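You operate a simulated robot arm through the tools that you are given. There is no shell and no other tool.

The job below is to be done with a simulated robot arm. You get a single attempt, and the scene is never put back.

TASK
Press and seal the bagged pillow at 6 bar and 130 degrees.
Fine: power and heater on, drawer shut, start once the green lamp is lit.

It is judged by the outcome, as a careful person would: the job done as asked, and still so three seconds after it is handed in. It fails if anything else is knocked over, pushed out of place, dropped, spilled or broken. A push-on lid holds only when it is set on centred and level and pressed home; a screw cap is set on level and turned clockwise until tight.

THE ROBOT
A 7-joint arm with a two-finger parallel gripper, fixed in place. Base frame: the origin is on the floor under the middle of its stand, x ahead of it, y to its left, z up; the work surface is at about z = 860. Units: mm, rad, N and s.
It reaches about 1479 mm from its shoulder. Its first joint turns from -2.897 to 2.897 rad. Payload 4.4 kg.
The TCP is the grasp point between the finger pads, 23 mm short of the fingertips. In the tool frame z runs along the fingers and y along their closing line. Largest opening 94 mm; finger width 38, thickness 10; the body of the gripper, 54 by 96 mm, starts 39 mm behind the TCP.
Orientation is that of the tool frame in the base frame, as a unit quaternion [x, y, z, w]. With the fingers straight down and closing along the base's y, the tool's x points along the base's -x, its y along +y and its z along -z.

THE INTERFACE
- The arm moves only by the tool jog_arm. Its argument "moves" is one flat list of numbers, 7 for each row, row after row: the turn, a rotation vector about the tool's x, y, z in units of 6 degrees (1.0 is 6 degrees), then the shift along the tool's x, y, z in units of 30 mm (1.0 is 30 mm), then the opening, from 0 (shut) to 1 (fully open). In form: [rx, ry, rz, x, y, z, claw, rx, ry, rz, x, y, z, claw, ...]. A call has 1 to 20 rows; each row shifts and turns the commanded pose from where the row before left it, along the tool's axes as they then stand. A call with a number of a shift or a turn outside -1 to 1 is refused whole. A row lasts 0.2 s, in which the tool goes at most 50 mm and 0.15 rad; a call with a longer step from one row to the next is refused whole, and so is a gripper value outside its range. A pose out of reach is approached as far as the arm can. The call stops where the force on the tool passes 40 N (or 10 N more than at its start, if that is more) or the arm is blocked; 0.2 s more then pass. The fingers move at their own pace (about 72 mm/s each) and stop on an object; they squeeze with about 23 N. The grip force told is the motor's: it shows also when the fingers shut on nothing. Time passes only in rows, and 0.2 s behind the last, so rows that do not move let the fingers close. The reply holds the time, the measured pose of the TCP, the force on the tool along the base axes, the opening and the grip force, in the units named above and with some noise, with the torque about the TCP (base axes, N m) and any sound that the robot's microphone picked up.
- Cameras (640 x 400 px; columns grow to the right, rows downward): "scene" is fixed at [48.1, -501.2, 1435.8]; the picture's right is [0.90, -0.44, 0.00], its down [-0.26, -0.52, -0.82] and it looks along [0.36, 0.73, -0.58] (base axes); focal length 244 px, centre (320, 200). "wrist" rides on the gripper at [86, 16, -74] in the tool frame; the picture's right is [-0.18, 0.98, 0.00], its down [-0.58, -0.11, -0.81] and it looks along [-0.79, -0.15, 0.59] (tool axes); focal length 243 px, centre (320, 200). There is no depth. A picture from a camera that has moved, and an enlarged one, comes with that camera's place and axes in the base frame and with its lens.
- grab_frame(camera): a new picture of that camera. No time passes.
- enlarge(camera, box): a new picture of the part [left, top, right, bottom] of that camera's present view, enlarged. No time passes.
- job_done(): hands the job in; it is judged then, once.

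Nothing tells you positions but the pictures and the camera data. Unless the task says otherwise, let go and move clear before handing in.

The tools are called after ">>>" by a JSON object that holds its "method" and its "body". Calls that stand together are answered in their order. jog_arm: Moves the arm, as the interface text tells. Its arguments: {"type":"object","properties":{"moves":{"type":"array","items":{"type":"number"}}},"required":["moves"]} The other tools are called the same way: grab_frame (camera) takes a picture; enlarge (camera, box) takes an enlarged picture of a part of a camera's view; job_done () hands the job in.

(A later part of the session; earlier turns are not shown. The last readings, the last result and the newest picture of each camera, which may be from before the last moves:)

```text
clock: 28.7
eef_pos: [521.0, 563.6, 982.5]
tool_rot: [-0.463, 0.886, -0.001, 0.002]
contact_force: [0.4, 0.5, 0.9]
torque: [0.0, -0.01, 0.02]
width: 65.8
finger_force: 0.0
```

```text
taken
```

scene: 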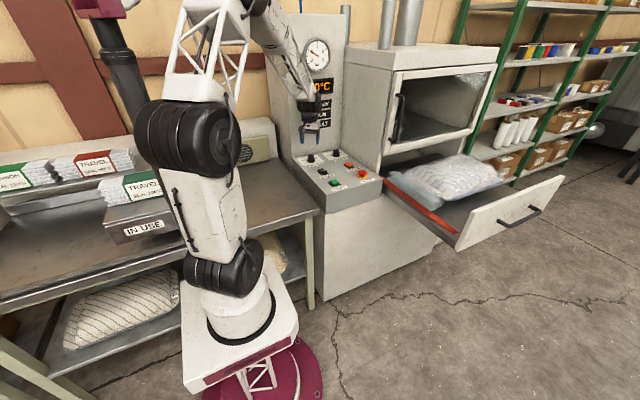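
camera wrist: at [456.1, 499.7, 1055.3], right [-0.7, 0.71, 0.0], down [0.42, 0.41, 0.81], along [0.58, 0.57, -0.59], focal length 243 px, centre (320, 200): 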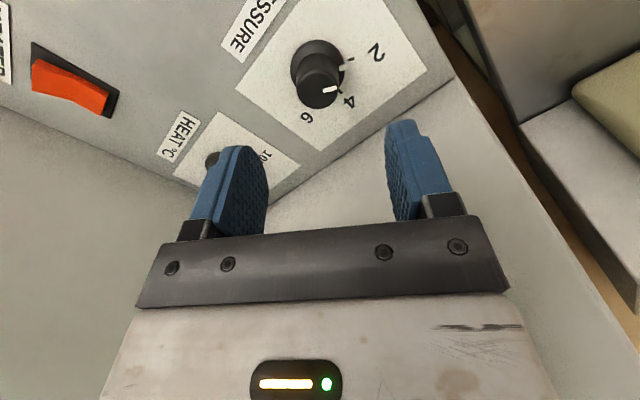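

>>> {"method": "enlarge", "body": {"camera": "scene", "box": [290, 30, 350, 130]}}

>>> {"method": "enlarge", "body": {"camera": "wrist", "box": [260, 20, 400, 130]}}

```text
4.00 times, centred on (320, 80) of scene
camera zoom: at [48.1, -501.2, 1435.8], right [0.9, -0.44, 0.0], down [-0.26, -0.52, -0.82], along [0.36, 0.73, -0.58], focal length 978 px, centre (320, 680)
```

zoom: 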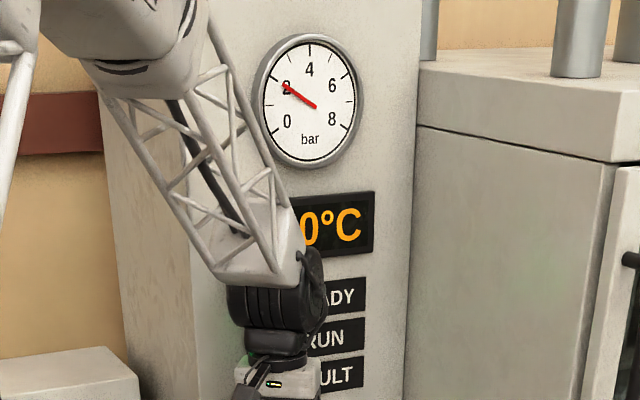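

```text
3.64 times, centred on (330, 75) of wrist
camera zoom: at [456.1, 499.7, 1055.3], right [-0.7, 0.71, 0.0], down [0.42, 0.41, 0.81], along [0.58, 0.57, -0.59], focal length 882 px, centre (284, 654)
```

zoom: 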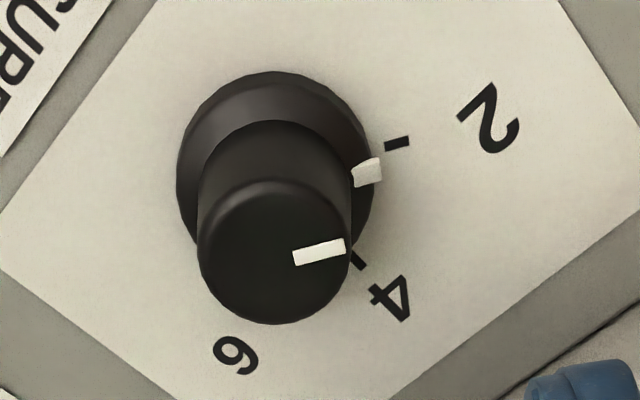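

The gauge confirms the set pressure is 2 bar, so it needs about 120° clockwise to reach 6. I'll pre-turn another 50° counter-clockwise and check that the wrist gets there.

>>> {"method": "jog_arm", "body": {"moves": [0, 0, -0.95, 0, 0, 0, 0.7, 0, 0, -0.95, 0, 0, 0, 0.7, 0, 0, -0.95, 0, 0, 0, 0.7, 0, 0, -0.95, 0, 0, 0, 0.7, 0, 0, -0.95, 0, 0, 0, 0.7, 0, 0, -0.95, 0, 0, 0, 0.7, 0, 0, -0.95, 0, 0, 0, 0.7, 0, 0, -0.95, 0, 0, 0, 0.7, 0, 0, -0.95, 0, 0, 0, 0.7, 0, 0, 0, 0, 0, 0, 0.7]}}

>>> {"method": "grab_frame", "body": {"camera": "wrist"}}

>>> {"method": "grab_frame", "body": {"camera": "scene"}}

```text
clock: 30.9
eef_pos: [520.5, 563.3, 981.7]
tool_rot: [0.801, -0.598, 0.001, -0.002]
contact_force: [-0.2, -0.3, 0.4]
torque: [-0.01, 0.0, 0.01]
width: 65.8
finger_force: 0.0
```

```text
taken
camera wrist: at [528.2, 474.2, 1056.1], right [-0.99, -0.1, 0.0], down [-0.06, 0.59, 0.81], along [-0.08, 0.8, -0.59], focal length 243 px, centre (320, 200)
```

wrist: 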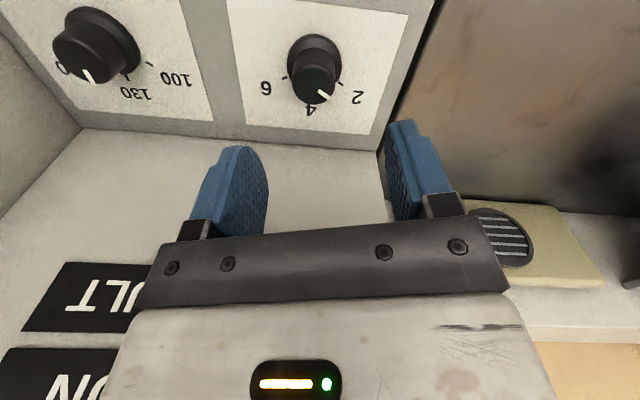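

```text
taken
```

scene: 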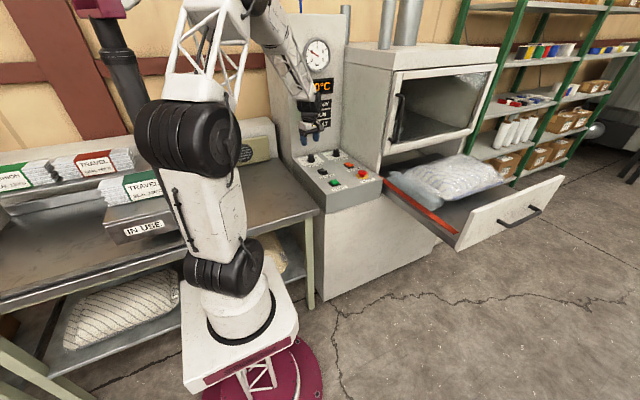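

>>> {"method": "enlarge", "body": {"camera": "wrist", "box": [240, 10, 400, 130]}}

```text
3.33 times, centred on (320, 70) of wrist
camera zoom: at [528.2, 474.2, 1056.1], right [-0.99, -0.1, 0.0], down [-0.06, 0.59, 0.81], along [-0.08, 0.8, -0.59], focal length 809 px, centre (320, 633)
```

zoom: 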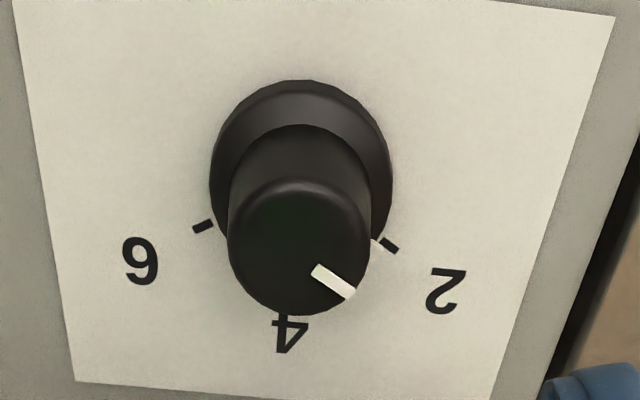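

The wrist reached it. The pointer is exactly on 2 and the knob is about 4 mm off the tool axis, so I'll correct that, go down and grip.

>>> {"method": "jog_arm", "body": {"moves": [0, 0, 0, 0.055, -0.135, 0.8, 0.7, 0, 0, 0, 0, 0, 0.8, 0.7, 0, 0, 0, 0, 0, 0.6, 0.7, 0, 0, 0, 0, 0, 0.4, 0.7, 0, 0, 0, 0, 0, 0.22, 0.7, 0, 0, 0, 0, 0, 0, 0.7]}}

>>> {"method": "grab_frame", "body": {"camera": "wrist"}}

>>> {"method": "enlarge", "body": {"camera": "scene", "box": [270, 110, 350, 180]}}

```text
clock: 32.3
eef_pos: [524.9, 564.9, 897.3]
tool_rot: [0.802, -0.598, 0.001, -0.002]
contact_force: [0.6, -0.3, -0.6]
torque: [-0.01, 0.0, -0.01]
width: 65.8
finger_force: 0.0
```

```text
taken
camera wrist: at [533.1, 475.7, 972.1], right [-0.99, -0.1, 0.0], down [-0.06, 0.59, 0.81], along [-0.08, 0.8, -0.59], focal length 243 px, centre (320, 200)
```

wrist: 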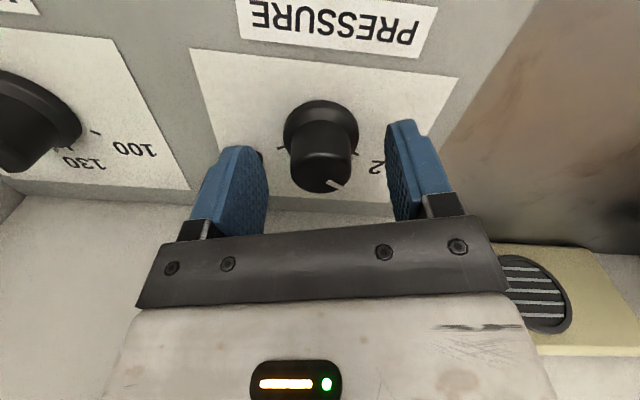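

```text
5.71 times, centred on (310, 145) of scene
camera zoom: at [48.1, -501.2, 1435.8], right [0.9, -0.44, 0.0], down [-0.26, -0.52, -0.82], along [0.36, 0.73, -0.58], focal length 1397 px, centre (377, 514)
```

zoom: 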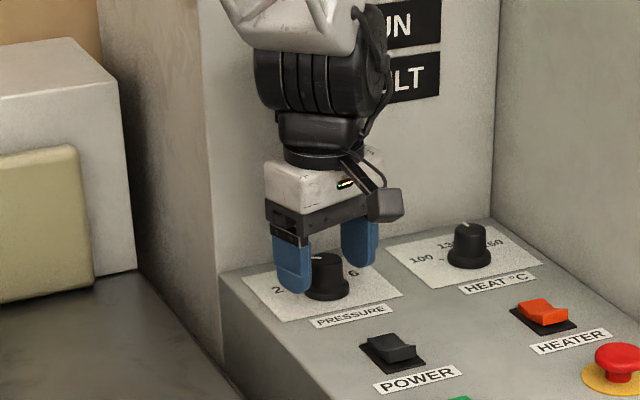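

The knob is centred between the fingers. I'll close and turn it 114°, then read the gauge before the final trim.

>>> {"method": "jog_arm", "body": {"moves": [0, 0, 0, 0, 0, 0, 0, 0, 0, 0, 0, 0, 0, 0, 0, 0, 0, 0, 0, 0, 0, 0, 0, 0, 0, 0, 0, 0]}}

>>> {"method": "jog_arm", "body": {"moves": [0, 0, 1, 0, 0, 0, 0, 0, 0, 1, 0, 0, 0, 0, 0, 0, 1, 0, 0, 0, 0, 0, 0, 1, 0, 0, 0, 0, 0, 0, 1, 0, 0, 0, 0, 0, 0, 1, 0, 0, 0, 0, 0, 0, 1, 0, 0, 0, 0, 0, 0, 1, 0, 0, 0, 0, 0, 0, 1, 0, 0, 0, 0, 0, 0, 1, 0, 0, 0, 0, 0, 0, 1, 0, 0, 0, 0, 0, 0, 1, 0, 0, 0, 0, 0, 0, 1, 0, 0, 0, 0, 0, 0, 1, 0, 0, 0, 0, 0, 0, 1, 0, 0, 0, 0, 0, 0, 1, 0, 0, 0, 0, 0, 0, 1, 0, 0, 0, 0, 0, 0, 1, 0, 0, 0, 0, 0, 0, 1, 0, 0, 0, 0, 0, 0, 0, 0, 0, 0, 0]}}

>>> {"method": "enlarge", "body": {"camera": "wrist", "box": [250, 60, 410, 200]}}

>>> {"method": "enlarge", "body": {"camera": "scene", "box": [280, 30, 360, 140]}}

```text
clock: 33.3
eef_pos: [525.9, 565.0, 897.3]
tool_rot: [0.801, -0.599, 0.0, -0.001]
contact_force: [-12.6, -4.3, 4.4]
torque: [-0.09, 0.3, -0.03]
width: 30.8
finger_force: 45.2
```

```text
clock: 34.9
eef_pos: [524.2, 563.1, 898.0]
tool_rot: [-0.542, 0.841, 0.001, 0.003]
contact_force: [-7.0, 9.9, -3.3]
torque: [0.3, 0.2, 0.03]
width: 30.8
finger_force: 44.4
stopped in row 8: the force on the tool passed its limit at 41 N (the readings are from after the stop); the commanded pose is now the measured one
```

```text
2.86 times, centred on (330, 130) of wrist
camera zoom: at [472.9, 490.9, 971.8], right [-0.82, 0.57, 0.0], down [0.34, 0.48, 0.81], along [0.46, 0.66, -0.59], focal length 693 px, centre (291, 400)
```

zoom: 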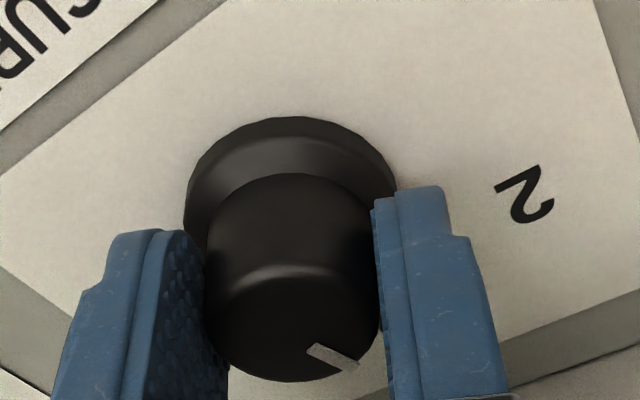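

```text
3.64 times, centred on (320, 85) of scene
camera zoom: at [48.1, -501.2, 1435.8], right [0.9, -0.44, 0.0], down [-0.26, -0.52, -0.82], along [0.36, 0.73, -0.58], focal length 889 px, centre (320, 618)
```

zoom: 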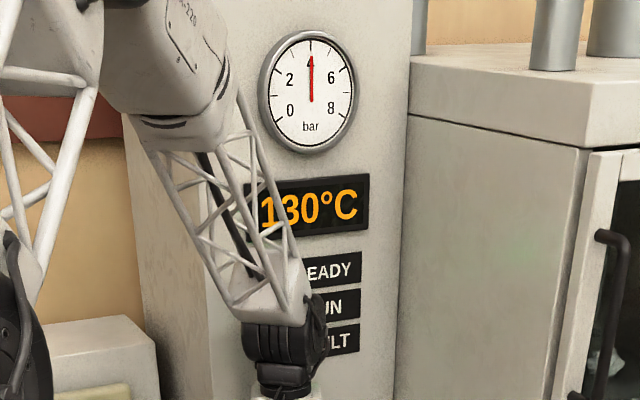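

The gauge already reads 4, as if the selector snaps to marked steps, and the call stopped on side force from slight misalignment. I'll open, re-check the centring and re-grip.

>>> {"method": "jog_arm", "body": {"moves": [0, 0, 0, 0, 0, 0, 0.7, 0, 0, 0, 0, 0, 0, 0.7, 0, 0, 0, 0, 0, 0, 0.7]}}

>>> {"method": "enlarge", "body": {"camera": "wrist", "box": [250, 60, 410, 200]}}

>>> {"method": "enlarge", "body": {"camera": "scene", "box": [280, 30, 360, 140]}}

```text
clock: 35.7
eef_pos: [524.9, 564.4, 897.9]
tool_rot: [-0.542, 0.84, 0.0, 0.003]
contact_force: [0.5, -0.8, 0.7]
torque: [0.0, 0.01, -0.03]
width: 65.7
finger_force: 0.0
```

```text
2.86 times, centred on (330, 130) of wrist
camera zoom: at [473.1, 490.6, 971.8], right [-0.82, 0.57, 0.0], down [0.34, 0.48, 0.81], along [0.46, 0.66, -0.59], focal length 693 px, centre (291, 400)
```

zoom: 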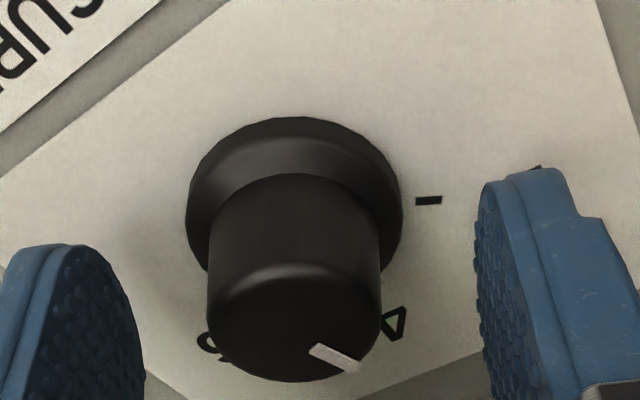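

```text
3.64 times, centred on (320, 85) of scene
camera zoom: at [48.1, -501.2, 1435.8], right [0.9, -0.44, 0.0], down [-0.26, -0.52, -0.82], along [0.36, 0.73, -0.58], focal length 889 px, centre (320, 618)
```

zoom: 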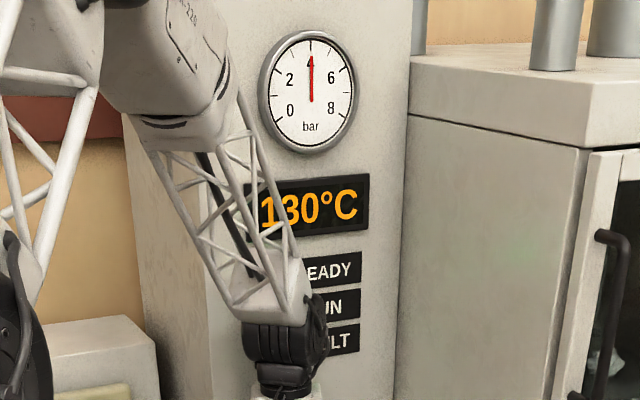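

The knob stayed put with the pointer between 2 and 4. I'll nudge about 1.5 mm for centring, re-grip, and continue the clockwise turn in shorter stretches.

>>> {"method": "jog_arm", "body": {"moves": [0, 0, 0, 0.05, 0.03, 0, 0.7, 0, 0, 0, 0, 0, 0, 0, 0, 0, 0, 0, 0, 0, 0, 0, 0, 0, 0, 0, 0, 0, 0, 0, 0, 0, 0, 0, 0]}}

>>> {"method": "jog_arm", "body": {"moves": [0, 0, 0.9, 0, 0, 0, 0, 0, 0, 0.9, 0, 0, 0, 0, 0, 0, 0.9, 0, 0, 0, 0, 0, 0, 0.9, 0, 0, 0, 0, 0, 0, 0.9, 0, 0, 0, 0, 0, 0, 0.9, 0, 0, 0, 0, 0, 0, 0.9, 0, 0, 0, 0, 0, 0, 0.9, 0, 0, 0, 0, 0, 0, 0, 0, 0, 0, 0]}}

>>> {"method": "enlarge", "body": {"camera": "wrist", "box": [250, 60, 410, 200]}}

>>> {"method": "enlarge", "body": {"camera": "scene", "box": [280, 30, 360, 140]}}

```text
clock: 36.9
eef_pos: [524.4, 563.0, 897.6]
tool_rot: [-0.542, 0.841, 0.0, 0.002]
contact_force: [2.6, -0.4, 0.0]
torque: [0.07, -0.13, -0.03]
width: 30.8
finger_force: 45.2
```

```text
clock: 38.5
eef_pos: [523.2, 564.1, 896.9]
tool_rot: [-0.254, 0.967, 0.001, 0.001]
contact_force: [-11.4, 4.4, 1.3]
torque: [-0.06, 0.5, 0.0]
width: 30.8
finger_force: 45.0
stopped in row 7: the force on the tool passed its limit at 41 N (the readings are from after the stop); the commanded pose is now the measured one
```

```text
2.86 times, centred on (330, 130) of wrist
camera zoom: at [438.5, 534.2, 972.2], right [-0.32, 0.95, 0.0], down [0.56, 0.19, 0.81], along [0.76, 0.26, -0.59], focal length 693 px, centre (291, 400)
```

zoom: 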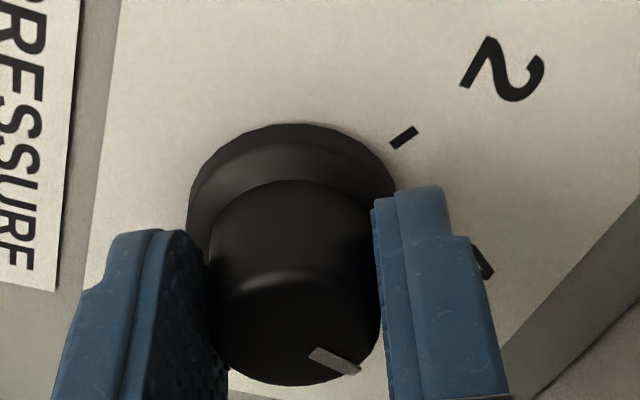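

```text
3.64 times, centred on (320, 85) of scene
camera zoom: at [48.1, -501.2, 1435.8], right [0.9, -0.44, 0.0], down [-0.26, -0.52, -0.82], along [0.36, 0.73, -0.58], focal length 889 px, centre (320, 618)
```

zoom: 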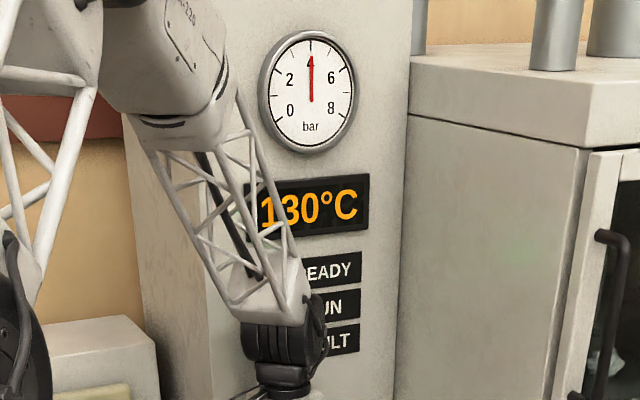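

The pointer is now slightly past 4. I'll release, re-grip and turn another 30°.

>>> {"method": "jog_arm", "body": {"moves": [0, 0, 0, 0, 0, 0, 0.6, 0, 0, 0, 0, 0, 0, 0.6, 0, 0, 0, 0, 0, 0, 0, 0, 0, 0, 0, 0, 0, 0, 0, 0, 0, 0, 0, 0, 0, 0, 0, 0, 0, 0, 0, 0]}}

>>> {"method": "jog_arm", "body": {"moves": [0, 0, 0.9, 0, 0, 0, 0, 0, 0, 0.9, 0, 0, 0, 0, 0, 0, 0.9, 0, 0, 0, 0, 0, 0, 0.9, 0, 0, 0, 0, 0, 0, 0.9, 0, 0, 0, 0, 0, 0, 0.9, 0, 0, 0, 0, 0, 0, 0, 0, 0, 0, 0]}}

>>> {"method": "enlarge", "body": {"camera": "wrist", "box": [250, 60, 410, 200]}}

>>> {"method": "enlarge", "body": {"camera": "scene", "box": [280, 30, 360, 140]}}

```text
clock: 39.9
eef_pos: [523.9, 563.0, 898.6]
tool_rot: [-0.254, 0.967, 0.001, 0.001]
contact_force: [-3.9, 10.1, -1.0]
torque: [0.2, 0.06, 0.01]
width: 30.8
finger_force: 44.9
```

```text
clock: 40.7
eef_pos: [523.9, 565.0, 898.4]
tool_rot: [-0.114, 0.993, 0.003, 0.001]
contact_force: [-7.5, 12.3, -5.9]
torque: [0.34, -0.06, 0.04]
width: 30.6
finger_force: 44.9
stopped in row 4: the force on the tool passed its limit at 42 N (the readings are from after the stop); the commanded pose is now the measured one
```

```text
2.86 times, centred on (330, 130) of wrist
camera zoom: at [434.0, 559.1, 972.1], right [-0.04, 1.0, 0.0], down [0.59, 0.02, 0.81], along [0.81, 0.04, -0.59], focal length 693 px, centre (291, 400)
```

zoom: 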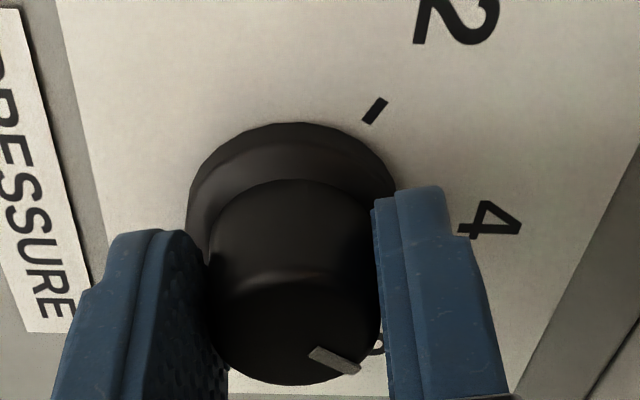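

```text
3.64 times, centred on (320, 85) of scene
camera zoom: at [48.1, -501.2, 1435.8], right [0.9, -0.44, 0.0], down [-0.26, -0.52, -0.82], along [0.36, 0.73, -0.58], focal length 889 px, centre (320, 618)
```

zoom: 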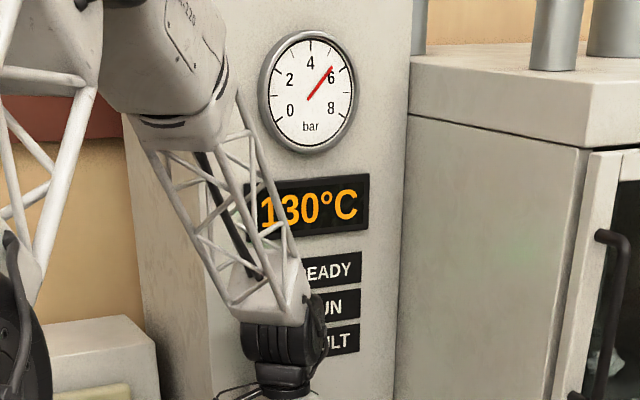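

The gauge is climbing towards 6. I'll re-grip with a small correction and turn the last 30° so the pointer sits on the 6 mark.

>>> {"method": "jog_arm", "body": {"moves": [0, 0, 0, 0, 0, 0, 0.6, 0, 0, 0, 0, 0, 0, 0.6, 0, 0, 0, 0.03, 0.04, 0, 0.6, 0, 0, 0, 0, 0, 0, 0, 0, 0, 0, 0, 0, 0, 0, 0, 0, 0, 0, 0, 0, 0, 0, 0, 0, 0, 0, 0, 0]}}

>>> {"method": "jog_arm", "body": {"moves": [0, 0, 0.7, 0, 0, 0, 0, 0, 0, 0.7, 0, 0, 0, 0, 0, 0, 0.7, 0, 0, 0, 0, 0, 0, 0.7, 0, 0, 0, 0, 0, 0, 0.7, 0, 0, 0, 0, 0, 0, 0.7, 0, 0, 0, 0, 0, 0, 0, 0, 0, 0, 0]}}

>>> {"method": "enlarge", "body": {"camera": "wrist", "box": [250, 60, 410, 200]}}

>>> {"method": "enlarge", "body": {"camera": "scene", "box": [280, 30, 360, 140]}}

```text
clock: 42.3
eef_pos: [520.9, 564.9, 897.6]
tool_rot: [-0.114, 0.994, 0.002, 0.002]
contact_force: [8.8, -26.6, 7.3]
torque: [-0.67, -0.1, -0.08]
width: 30.9
finger_force: 44.8
```

```text
clock: 43.9
eef_pos: [522.4, 566.1, 898.7]
tool_rot: [0.106, 0.994, 0.003, 0.001]
contact_force: [-11.3, 5.0, 1.3]
torque: [-0.04, 0.35, -0.04]
width: 30.7
finger_force: 45.1
stopped in row 7: the force on the tool passed its limit at 41 N (the readings are from after the stop); the commanded pose is now the measured one
```

```text
2.86 times, centred on (330, 130) of wrist
camera zoom: at [439.3, 597.9, 972.5], right [0.39, 0.92, 0.01], down [0.54, -0.23, 0.81], along [0.75, -0.31, -0.59], focal length 693 px, centre (291, 400)
```

zoom: 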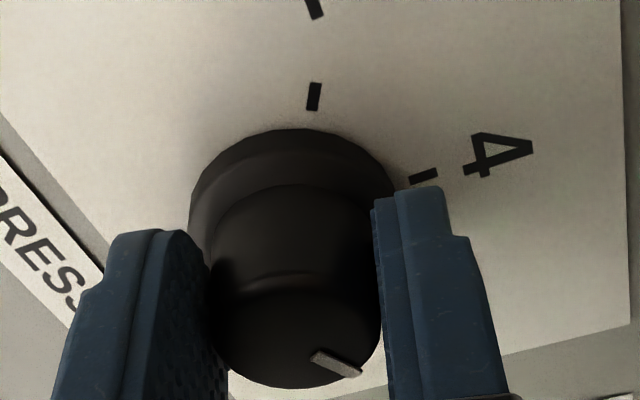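

```text
3.64 times, centred on (320, 85) of scene
camera zoom: at [48.1, -501.2, 1435.8], right [0.9, -0.44, 0.0], down [-0.26, -0.52, -0.82], along [0.36, 0.73, -0.58], focal length 889 px, centre (320, 618)
```

zoom: 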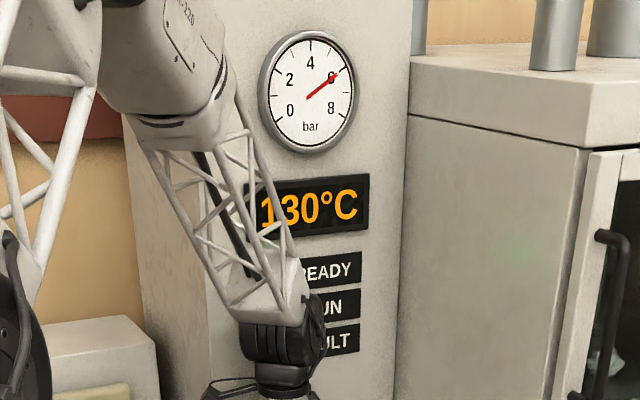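

The gauge now points at 6. I'll release, lift and check both dials from above.

>>> {"method": "jog_arm", "body": {"moves": [0, 0, 0, 0, 0, 0, 0.7, 0, 0, 0, 0, 0, 0, 0.7, 0, 0, 0, 0, 0, -0.4, 0.7, 0, 0, 0, 0, 0, -0.8, 0.7, 0, 0, 0, 0, 0, -0.8, 0.7, 0, 0, 0, 0, 0, -0.8, 0.7, 0, 0, 0, 0, 0, 0, 0.7]}}

>>> {"method": "enlarge", "body": {"camera": "wrist", "box": [240, 0, 420, 130]}}

>>> {"method": "enlarge", "body": {"camera": "scene", "box": [280, 30, 360, 140]}}

>>> {"method": "grab_frame", "body": {"camera": "scene"}}

```text
clock: 45.5
eef_pos: [522.2, 564.7, 981.4]
tool_rot: [0.106, 0.994, 0.004, 0.001]
contact_force: [0.7, 0.3, -0.9]
torque: [-0.01, 0.01, -0.01]
width: 65.6
finger_force: 0.0
```

```text
3.08 times, centred on (330, 65) of wrist
camera zoom: at [440.2, 596.5, 1056.5], right [0.39, 0.92, 0.01], down [0.54, -0.23, 0.81], along [0.75, -0.31, -0.59], focal length 746 px, centre (289, 615)
```

zoom: 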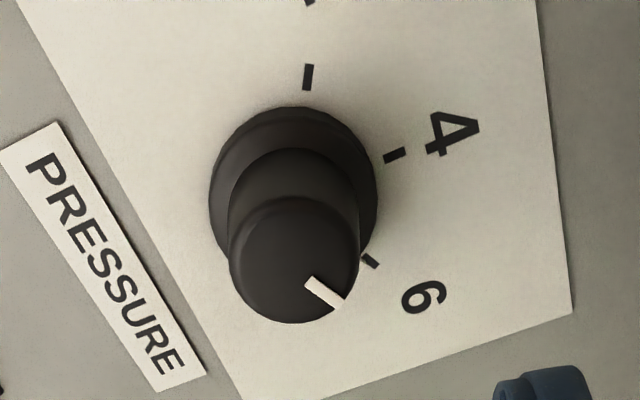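

```text
3.64 times, centred on (320, 85) of scene
camera zoom: at [48.1, -501.2, 1435.8], right [0.9, -0.44, 0.0], down [-0.26, -0.52, -0.82], along [0.36, 0.73, -0.58], focal length 889 px, centre (320, 618)
```

zoom: 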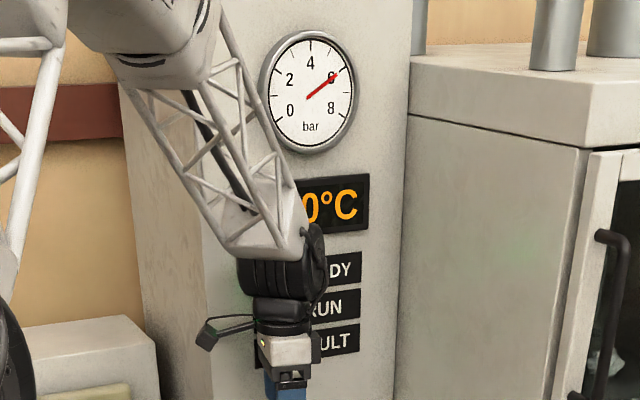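

```text
taken
```

scene: 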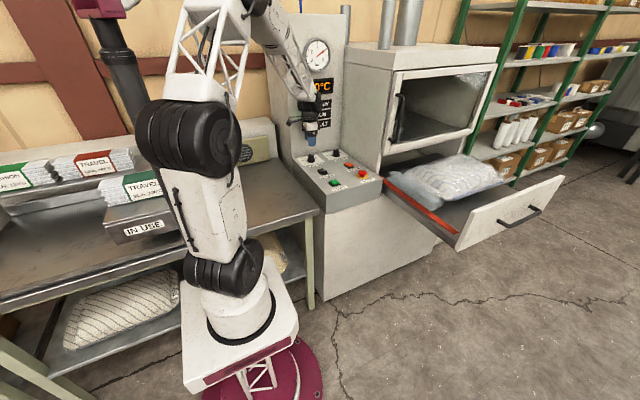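

Pressure reads 6 bar and heat 130. Next is the drawer: its front panel is at y ≈ -165, from x 774 to 1320, top z ≈ 950, with the handle bar at z ≈ 841. First I'll lift and turn the wrist so its camera faces away from the machine.

>>> {"method": "jog_arm", "body": {"moves": [0, 0, 0, 0, 0, -0.9, 0.3, 0, 0, -1, 0, 0, -0.4, 0.3, 0, 0, -1, 0, 0, -0.4, 0, 0, 0, -1, 0, 0, -0.4, 0, 0, 0, -1, 0, 0, -0.4, 0, 0, 0, -1, 0, 0, -0.4, 0, 0, 0, -1, 0, 0, -0.4, 0, 0, 0, -1, 0, 0, -0.4, 0, 0, 0, -1, 0, 0, -0.4, 0, 0, 0, -1, 0, 0, -0.4, 0, 0, 0, -1, 0, 0, -0.4, 0, 0, 0, -1, 0, 0, -0.4, 0, 0, 0, -1, 0, 0, -0.4, 0, 0, 0, -1, 0, 0, -0.4, 0, 0, 0, -1, 0, 0, -0.4, 0, 0, 0, -1, 0, 0, -0.4, 0, 0, 0, -1, 0, 0, -0.4, 0, 0, 0, -1, 0, 0, -0.4, 0, 0, 0, 0, 0, 0, 0, 0]}}

>>> {"method": "grab_frame", "body": {"camera": "wrist"}}

>>> {"method": "grab_frame", "body": {"camera": "scene"}}

```text
clock: 49.5
eef_pos: [521.1, 563.8, 1213.1]
tool_rot: [-0.707, 0.707, 0.0, 0.003]
contact_force: [0.3, 0.0, -0.5]
torque: [0.02, 0.01, 0.0]
width: 0.0
finger_force: 22.6
```

```text
taken
camera wrist: at [503.8, 474.8, 1286.8], right [-0.98, 0.18, 0.0], down [0.11, 0.58, 0.81], along [0.15, 0.8, -0.59], focal length 243 px, centre (320, 200)
```

wrist: 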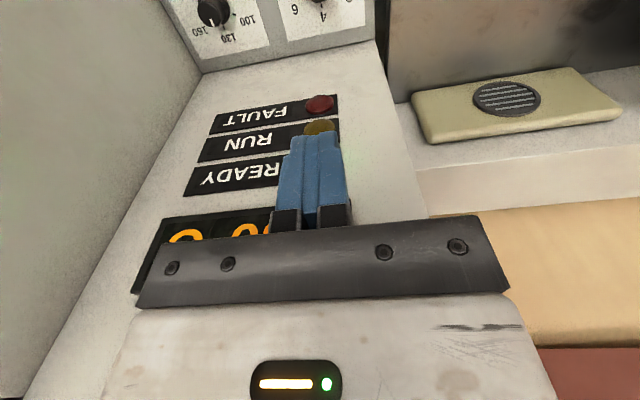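

```text
taken
```

scene: 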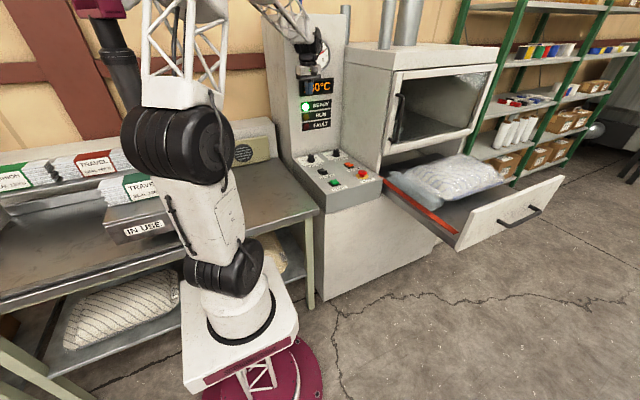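

The wrist is turned and READY is lit. Now I'll travel out in front of the machine and around toward the drawer front.

>>> {"method": "jog_arm", "body": {"moves": [0, 0, 0, 1, 0, 0, 0, 0, 0, 0, 1, 0, 0, 0, 0, 0, 0, 1, 0, 0, 0, 0, 0, 0, 1, 0, 0, 0, 0, 0, 0, 1, 0, 0, 0, 0, 0, 0, 1, 0, 0, 0, 0, 0, 0, 1, 0, 0, 0, 0, 0, 0, 1, 0, 0, 0, 0, 0, 0, 1, 0, 0, 0, 0, 0, 0, 1, 0, 0, 0, 0, 0, 0, 1, 0, 0, 0, 0, 0, 0, 1, 0, 0, 0, 0, 0, 0, 0.896, -0.98, 0, 0, 0, 0, 0, 0.896, -0.98, 0, 0, 0, 0, 0, 0.896, -0.98, 0, 0, 0, 0, 0, 0.896, -0.98, 0, 0, 0, 0, 0, 0.896, -0.98, 0, 0, 0, 0, 0, 0.896, -0.98, 0, 0]}}

>>> {"method": "jog_arm", "body": {"moves": [0, 0, 0, 0.896, -0.98, 0, 0, 0, 0, 0, 0.896, -0.98, 0, 0, 0, 0, 0, 0.896, -0.98, 0, 0, 0, 0, 0, 0.896, -0.98, 0, 0, 0, 0, 0, 0.896, -0.98, 0, 0, 0, 0, 0, 0.896, -0.98, 0, 0, 0, 0, 0, 0.896, -0.98, 0, 0, 0, 0, 0, 0.896, -0.98, 0, 0, 0, 0, 0, 0.896, -0.98, 0, 0, 0, 0, 0, 0.896, -0.98, 0, 0, 0, 0, 0, 0.896, -0.98, 0, 0, 0, 0, 0, 0.896, -0.98, 0, 0, 0, 0, 0, 0, 0, 0, 0]}}

>>> {"method": "grab_frame", "body": {"camera": "wrist"}}

>>> {"method": "grab_frame", "body": {"camera": "scene"}}

```text
clock: 53.3
eef_pos: [698.1, 41.4, 1215.5]
tool_rot: [-0.706, 0.708, 0.001, 0.003]
contact_force: [0.0, -0.6, 0.4]
torque: [0.03, 0.0, 0.0]
width: 0.0
finger_force: 22.8
```

```text
clock: 56.1
eef_pos: [1050.2, -285.9, 1207.7]
tool_rot: [-0.707, 0.707, 0.001, 0.003]
contact_force: [0.1, 0.5, -0.2]
torque: [0.0, 0.03, 0.02]
width: 0.0
finger_force: 22.8
```

```text
taken
camera wrist: at [1032.8, -372.3, 1281.7], right [-0.98, 0.19, 0.0], down [0.11, 0.58, 0.81], along [0.15, 0.8, -0.59], focal length 243 px, centre (320, 200)
```

wrist: 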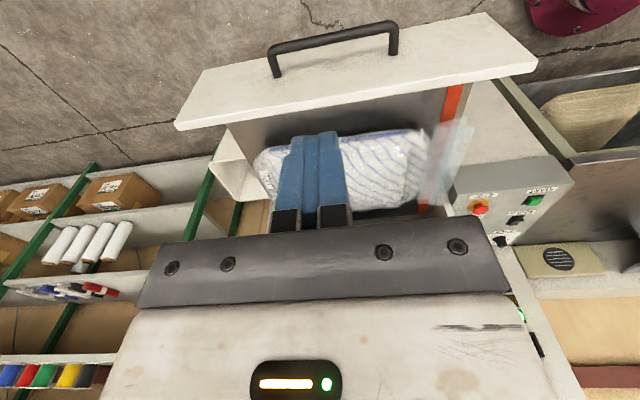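

```text
taken
```

scene: 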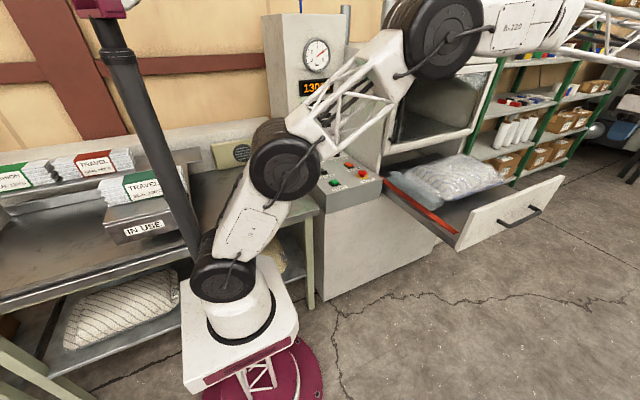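

I'm in front of the drawer at (1050, -286). The panel's top front edge is at y ≈ -168 and z ≈ 951, and the handle bar at y ≈ -213. I'll tilt the gripper 45° so the fingertips lead toward +y, then lower to about z = 910.

>>> {"method": "jog_arm", "body": {"moves": [0, -0.94, 0, 0, 0, 0, 0, 0, -0.94, 0, 0, 0, 0, 0, 0, -0.94, 0, 0, 0, 0, 0, 0, -0.94, 0, 0, 0, 0, 0, 0, -0.94, 0, 0, 0, 0, 0, 0, -0.94, 0, 0, 0, 0, 0, 0, -0.94, 0, 0, 0, 0, 0, 0, -0.94, 0, 0, 0, 0, 0, 0, 0, 0, 0, 0, 0, 0]}}

>>> {"method": "grab_frame", "body": {"camera": "wrist"}}

```text
clock: 58.1
eef_pos: [1049.5, -281.8, 1210.1]
tool_rot: [-0.652, 0.652, 0.272, 0.275]
contact_force: [-0.5, -0.6, -0.8]
torque: [0.02, 0.03, 0.02]
width: 0.0
finger_force: 23.6
```

```text
taken
camera wrist: at [1031.2, -396.8, 1200.5], right [-0.98, 0.13, 0.13], down [0.11, -0.17, 0.98], along [0.15, 0.98, 0.15], focal length 243 px, centre (320, 200)
```

wrist: 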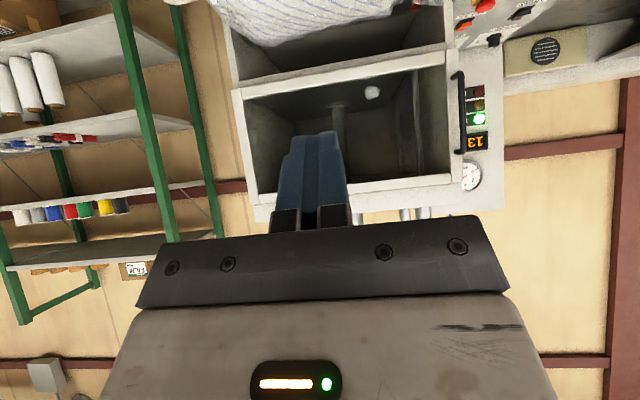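

The tilt is correct. I'll lower straight down to z ≈ 910, staying in front of the handle.

>>> {"method": "jog_arm", "body": {"moves": [0, 0, 0, 0.7, 0, 0.7, 0, 0, 0, 0, 0.7, 0, 0.7, 0, 0, 0, 0, 0.7, 0, 0.7, 0, 0, 0, 0, 0.7, 0, 0.7, 0, 0, 0, 0, 0.7, 0, 0.7, 0, 0, 0, 0, 0.7, 0, 0.7, 0, 0, 0, 0, 0.7, 0, 0.7, 0, 0, 0, 0, 0.7, 0, 0.7, 0, 0, 0, 0, 0.7, 0, 0.7, 0, 0, 0, 0, 0.7, 0, 0.7, 0, 0, 0, 0, 0, 0, 0, 0]}}

>>> {"method": "grab_frame", "body": {"camera": "wrist"}}

>>> {"method": "grab_frame", "body": {"camera": "scene"}}

```text
clock: 60.5
eef_pos: [1049.1, -279.7, 912.6]
tool_rot: [-0.652, 0.652, 0.272, 0.274]
contact_force: [0.8, -1.2, 0.6]
torque: [0.0, -0.03, 0.0]
width: 0.0
finger_force: 23.2
```

```text
taken
camera wrist: at [1031.7, -395.3, 903.6], right [-0.98, 0.13, 0.13], down [0.11, -0.17, 0.98], along [0.15, 0.98, 0.15], focal length 243 px, centre (320, 200)
```

wrist: 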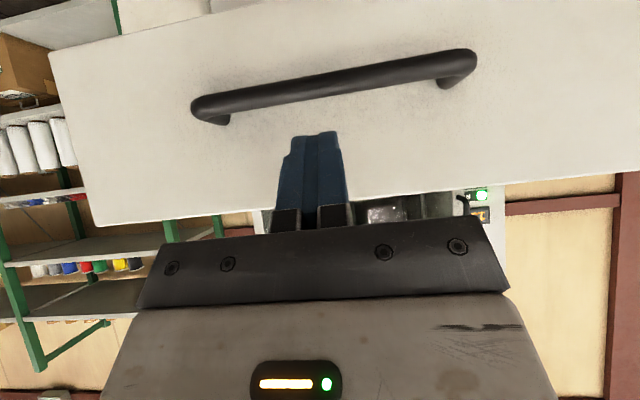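

```text
taken
```

scene: 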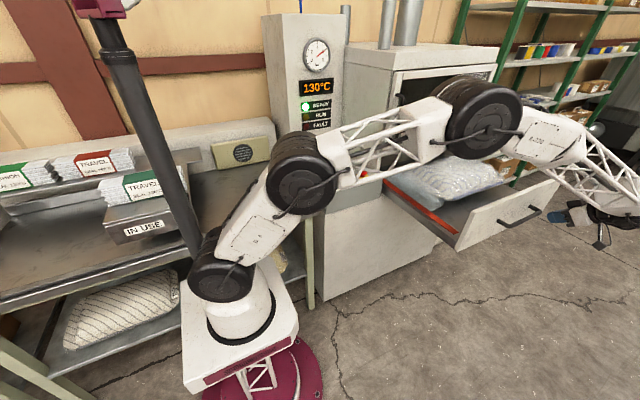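

The fingertips face the panel between the handle and its top edge. I'll approach and begin pushing the drawer gently toward +y, watching the pillow and the elbow as I go.

>>> {"method": "jog_arm", "body": {"moves": [0, 0, 0, -0.3, 0, 0.3, 0, 0, 0, 0, -0.3, 0, 0.3, 0, 0, 0, 0, -0.3, 0, 0.3, 0, 0, 0, 0, -0.3, 0, 0.3, 0, 0, 0, 0, -0.3, 0, 0.3, 0, 0, 0, 0, -0.25, 0, 0.25, 0, 0, 0, 0, -0.25, 0, 0.25, 0, 0, 0, 0, -0.25, 0, 0.25, 0, 0, 0, 0, -0.25, 0, 0.25, 0, 0, 0, 0, -0.25, 0, 0.25, 0, 0, 0, 0, -0.25, 0, 0.25, 0, 0, 0, 0, -0.25, 0, 0.25, 0, 0, 0, 0, -0.25, 0, 0.25, 0]}}

>>> {"method": "grab_frame", "body": {"camera": "wrist"}}

>>> {"method": "grab_frame", "body": {"camera": "scene"}}

```text
clock: 63.3
eef_pos: [1050.0, -131.8, 914.7]
tool_rot: [-0.652, 0.653, 0.272, 0.275]
contact_force: [-0.2, -1.2, -0.1]
torque: [-0.01, 0.01, -0.04]
width: 0.0
finger_force: 22.9
```

```text
taken
camera wrist: at [1033.2, -246.0, 904.7], right [-0.98, 0.13, 0.13], down [0.11, -0.17, 0.98], along [0.15, 0.98, 0.15], focal length 243 px, centre (320, 200)
```

wrist: 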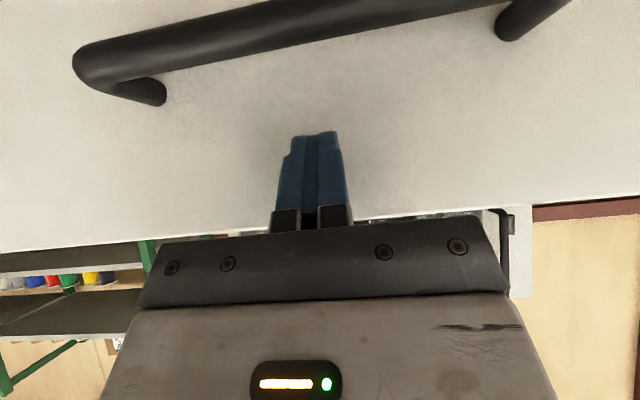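

```text
taken
```

scene: 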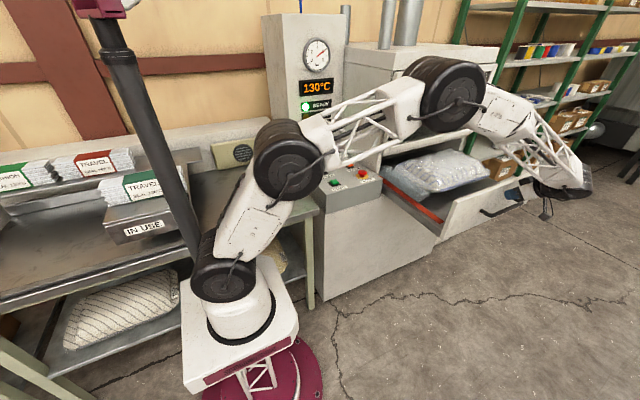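

The drawer slides freely and the pillow rides along with it. I'll keep pushing in stretches and check clearance after each.

>>> {"method": "jog_arm", "body": {"moves": [0, 0, 0, -0.25, 0, 0.25, 0, 0, 0, 0, -0.25, 0, 0.25, 0, 0, 0, 0, -0.25, 0, 0.25, 0, 0, 0, 0, -0.25, 0, 0.25, 0, 0, 0, 0, -0.25, 0, 0.25, 0, 0, 0, 0, -0.25, 0, 0.25, 0, 0, 0, 0, -0.25, 0, 0.25, 0, 0, 0, 0, -0.25, 0, 0.25, 0, 0, 0, 0, -0.25, 0, 0.25, 0, 0, 0, 0, -0.25, 0, 0.25, 0]}}

>>> {"method": "grab_frame", "body": {"camera": "scene"}}

>>> {"method": "grab_frame", "body": {"camera": "wrist"}}

```text
clock: 65.5
eef_pos: [1051.4, -24.1, 913.1]
tool_rot: [0.652, -0.652, -0.273, -0.274]
contact_force: [0.5, 0.0, -0.1]
torque: [0.02, 0.01, -0.01]
width: 0.0
finger_force: 22.8
```

```text
taken
```

scene: 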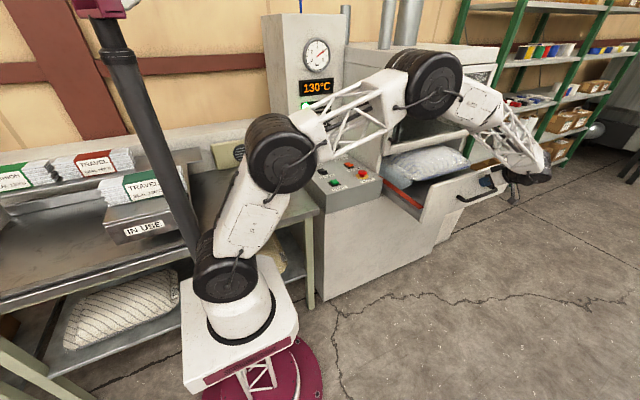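

```text
taken
camera wrist: at [1033.5, -138.7, 903.2], right [-0.98, 0.13, 0.13], down [0.11, -0.17, 0.98], along [0.15, 0.98, 0.15], focal length 243 px, centre (320, 200)
```

wrist: 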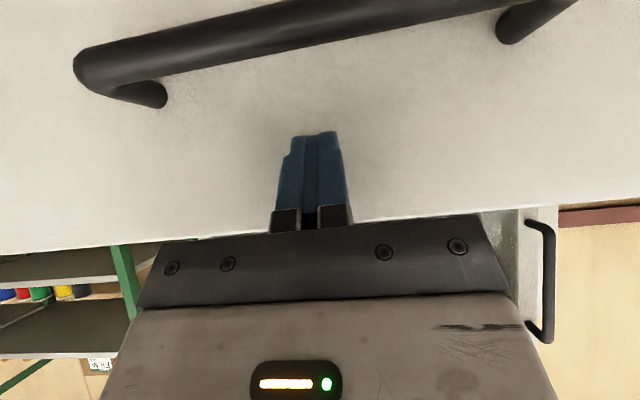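

Clearance looks good: the elbow moves back and up as the hand advances, and the door handle is at y ≈ 245. I'll continue pushing.

>>> {"method": "jog_arm", "body": {"moves": [0, 0, 0, -0.25, 0, 0.25, 0, 0, 0, 0, -0.25, 0, 0.25, 0, 0, 0, 0, -0.25, 0, 0.25, 0, 0, 0, 0, -0.25, 0, 0.25, 0, 0, 0, 0, -0.25, 0, 0.25, 0, 0, 0, 0, -0.25, 0, 0.25, 0, 0, 0, 0, -0.25, 0, 0.25, 0, 0, 0, 0, -0.25, 0, 0.25, 0, 0, 0, 0, -0.25, 0, 0.25, 0, 0, 0, 0, -0.25, 0, 0.25, 0]}}

>>> {"method": "grab_frame", "body": {"camera": "scene"}}

>>> {"method": "grab_frame", "body": {"camera": "wrist"}}

```text
clock: 67.7
eef_pos: [1049.7, 81.8, 916.5]
tool_rot: [0.652, -0.652, -0.272, -0.275]
contact_force: [-0.2, -0.4, 0.5]
torque: [0.02, 0.01, 0.02]
width: 0.0
finger_force: 23.0
```

```text
taken
```

scene: 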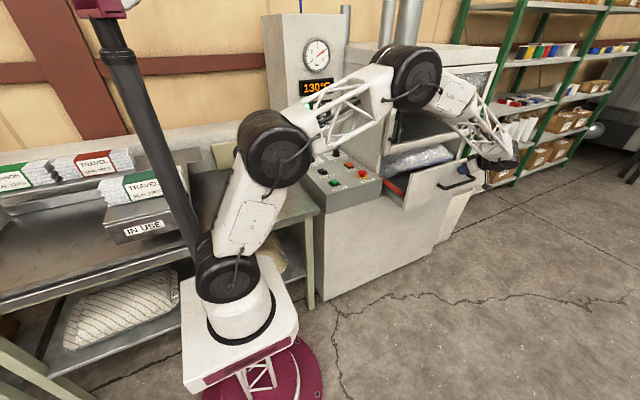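

```text
taken
camera wrist: at [1033.2, -33.0, 906.3], right [-0.98, 0.13, 0.13], down [0.11, -0.17, 0.98], along [0.15, 0.98, 0.15], focal length 243 px, centre (320, 200)
```

wrist: 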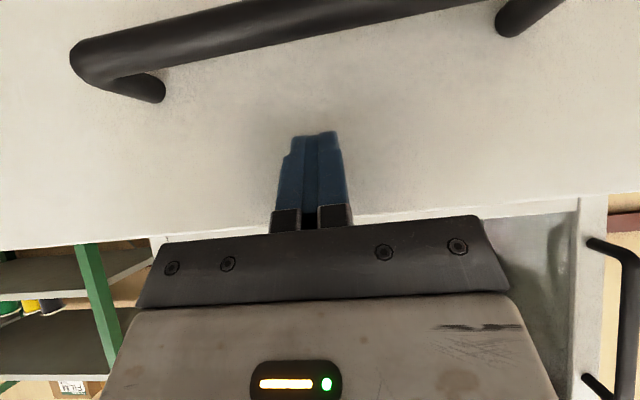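

The drawer is over halfway in and the pillow is fitting under the frame. I'll continue.

>>> {"method": "jog_arm", "body": {"moves": [0, 0, 0, -0.24, 0, 0.26, 0, 0, 0, 0, -0.24, 0, 0.26, 0, 0, 0, 0, -0.24, 0, 0.26, 0, 0, 0, 0, -0.24, 0, 0.26, 0, 0, 0, 0, -0.24, 0, 0.26, 0, 0, 0, 0, -0.24, 0, 0.26, 0, 0, 0, 0, -0.24, 0, 0.26, 0, 0, 0, 0, -0.24, 0, 0.26, 0, 0, 0, 0, -0.24, 0, 0.26, 0]}}

>>> {"method": "grab_frame", "body": {"camera": "scene"}}

>>> {"method": "grab_frame", "body": {"camera": "wrist"}}

>>> {"method": "enlarge", "body": {"camera": "scene", "box": [350, 80, 530, 260]}}

```text
clock: 69.7
eef_pos: [1049.7, 177.7, 912.2]
tool_rot: [-0.652, 0.652, 0.273, 0.275]
contact_force: [0.0, -1.1, 0.1]
torque: [-0.01, 0.02, 0.02]
width: 0.2
finger_force: 23.1
```

```text
taken
```

scene: 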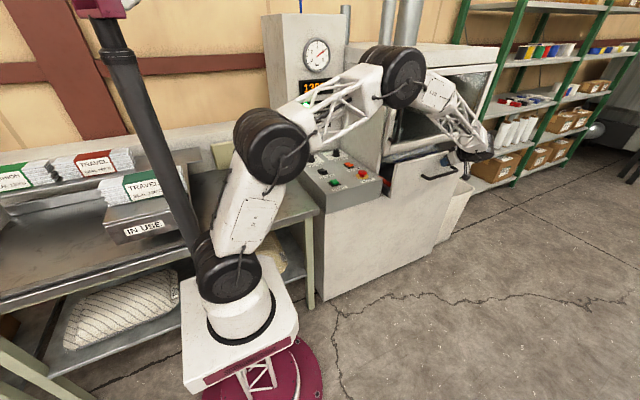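

```text
taken
camera wrist: at [1032.5, 61.7, 902.9], right [-0.98, 0.13, 0.13], down [0.11, -0.17, 0.98], along [0.15, 0.98, 0.15], focal length 243 px, centre (320, 200)
```

wrist: 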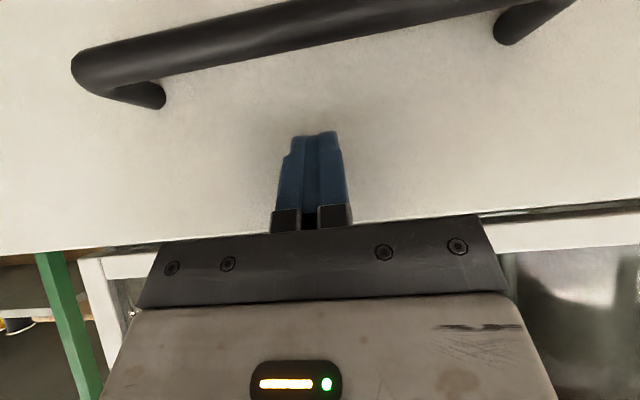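

```text
2.22 times, centred on (440, 170) of scene
camera zoom: at [48.1, -501.2, 1435.8], right [0.9, -0.44, 0.0], down [-0.26, -0.52, -0.82], along [0.36, 0.73, -0.58], focal length 543 px, centre (53, 267)
```

zoom: 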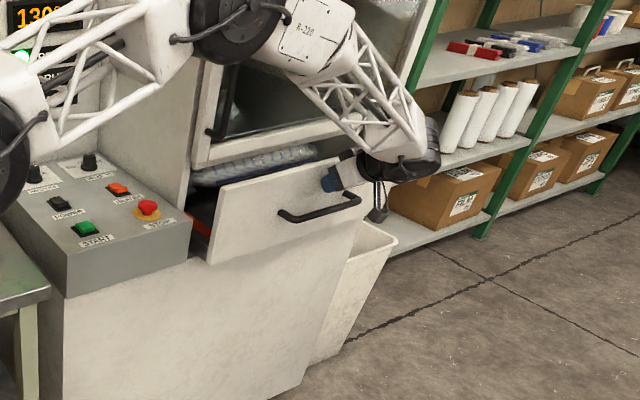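

The drawer is about 60 mm from shut. I'll push the rest slowly until I feel the stop.

>>> {"method": "jog_arm", "body": {"moves": [0, 0, 0, -0.2, 0, 0.2, 0, 0, 0, 0, -0.2, 0, 0.2, 0, 0, 0, 0, -0.2, 0, 0.2, 0, 0, 0, 0, -0.2, 0, 0.2, 0, 0, 0, 0, -0.15, 0, 0.15, 0, 0, 0, 0, -0.15, 0, 0.15, 0, 0, 0, 0, -0.1, 0, 0.1, 0, 0, 0, 0, -0.1, 0, 0.1, 0, 0, 0, 0, -0.1, 0, 0.1, 0, 0, 0, 0, -0.1, 0, 0.1, 0, 0, 0, 0, -0.1, 0, 0.1, 0]}}

>>> {"method": "enlarge", "body": {"camera": "scene", "box": [350, 80, 530, 260]}}

>>> {"method": "grab_frame", "body": {"camera": "wrist"}}

```text
clock: 71.8
eef_pos: [1050.5, 232.1, 914.5]
tool_rot: [-0.651, 0.654, 0.271, 0.275]
contact_force: [-3.0, -14.2, -0.1]
torque: [-0.05, 0.01, 0.07]
width: 0.0
finger_force: 23.0
stopped in row 10: the force on the tool passed its limit at 50 N (the readings are from after the stop); the commanded pose is now the measured one
```

```text
2.22 times, centred on (440, 170) of scene
camera zoom: at [48.1, -501.2, 1435.8], right [0.9, -0.44, 0.0], down [-0.26, -0.52, -0.82], along [0.36, 0.73, -0.58], focal length 543 px, centre (53, 267)
```

zoom: 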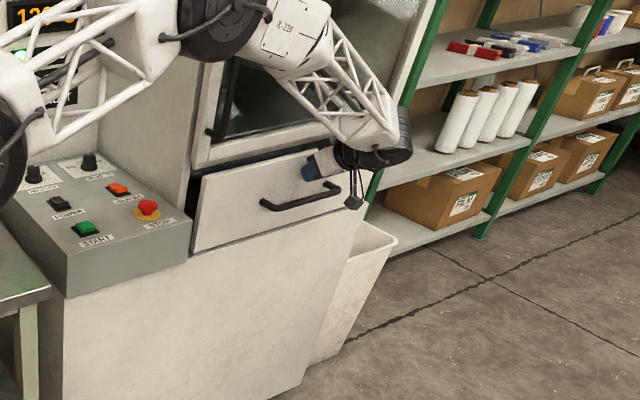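

```text
taken
camera wrist: at [1033.0, 117.2, 904.2], right [-0.98, 0.13, 0.13], down [0.11, -0.17, 0.98], along [0.15, 0.98, 0.15], focal length 243 px, centre (320, 200)
```

wrist: 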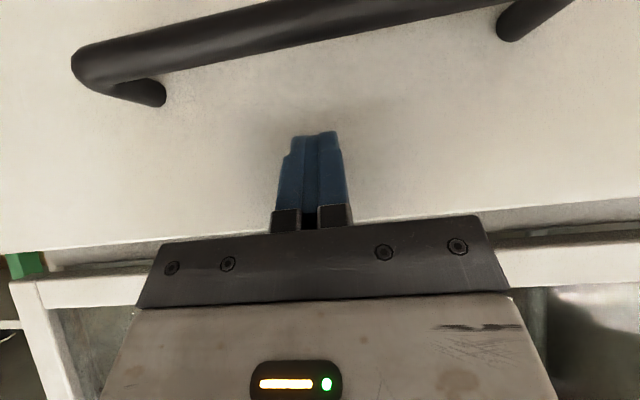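

The drawer met resistance at panel y ≈ 262, which fits being shut. I'll press once more lightly to see if it moves further, then look closely.

>>> {"method": "jog_arm", "body": {"moves": [0, 0, 0, -0.06, 0, 0.06, 0, 0, 0, 0, -0.06, 0, 0.06, 0, 0, 0, 0, -0.06, 0, 0.06, 0, 0, 0, 0, -0.06, 0, 0.06, 0]}}

>>> {"method": "enlarge", "body": {"camera": "scene", "box": [380, 130, 480, 210]}}

```text
clock: 72.2
eef_pos: [1051.2, 230.9, 912.9]
tool_rot: [-0.652, 0.654, 0.27, 0.274]
contact_force: [-2.0, -10.7, 0.6]
torque: [0.01, -0.05, 0.13]
width: 0.0
finger_force: 23.1
stopped in row 2: the force on the tool passed its limit at 45 N (the readings are from after the stop); the commanded pose is now the measured one
```

```text
5.00 times, centred on (430, 170) of scene
camera zoom: at [48.1, -501.2, 1435.8], right [0.9, -0.44, 0.0], down [-0.26, -0.52, -0.82], along [0.36, 0.73, -0.58], focal length 1222 px, centre (-230, 350)
```

zoom: 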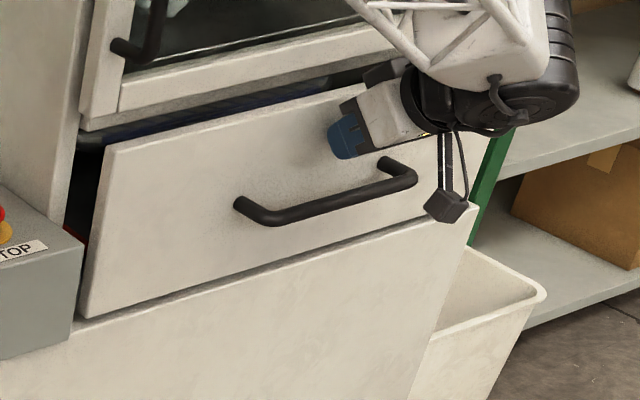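

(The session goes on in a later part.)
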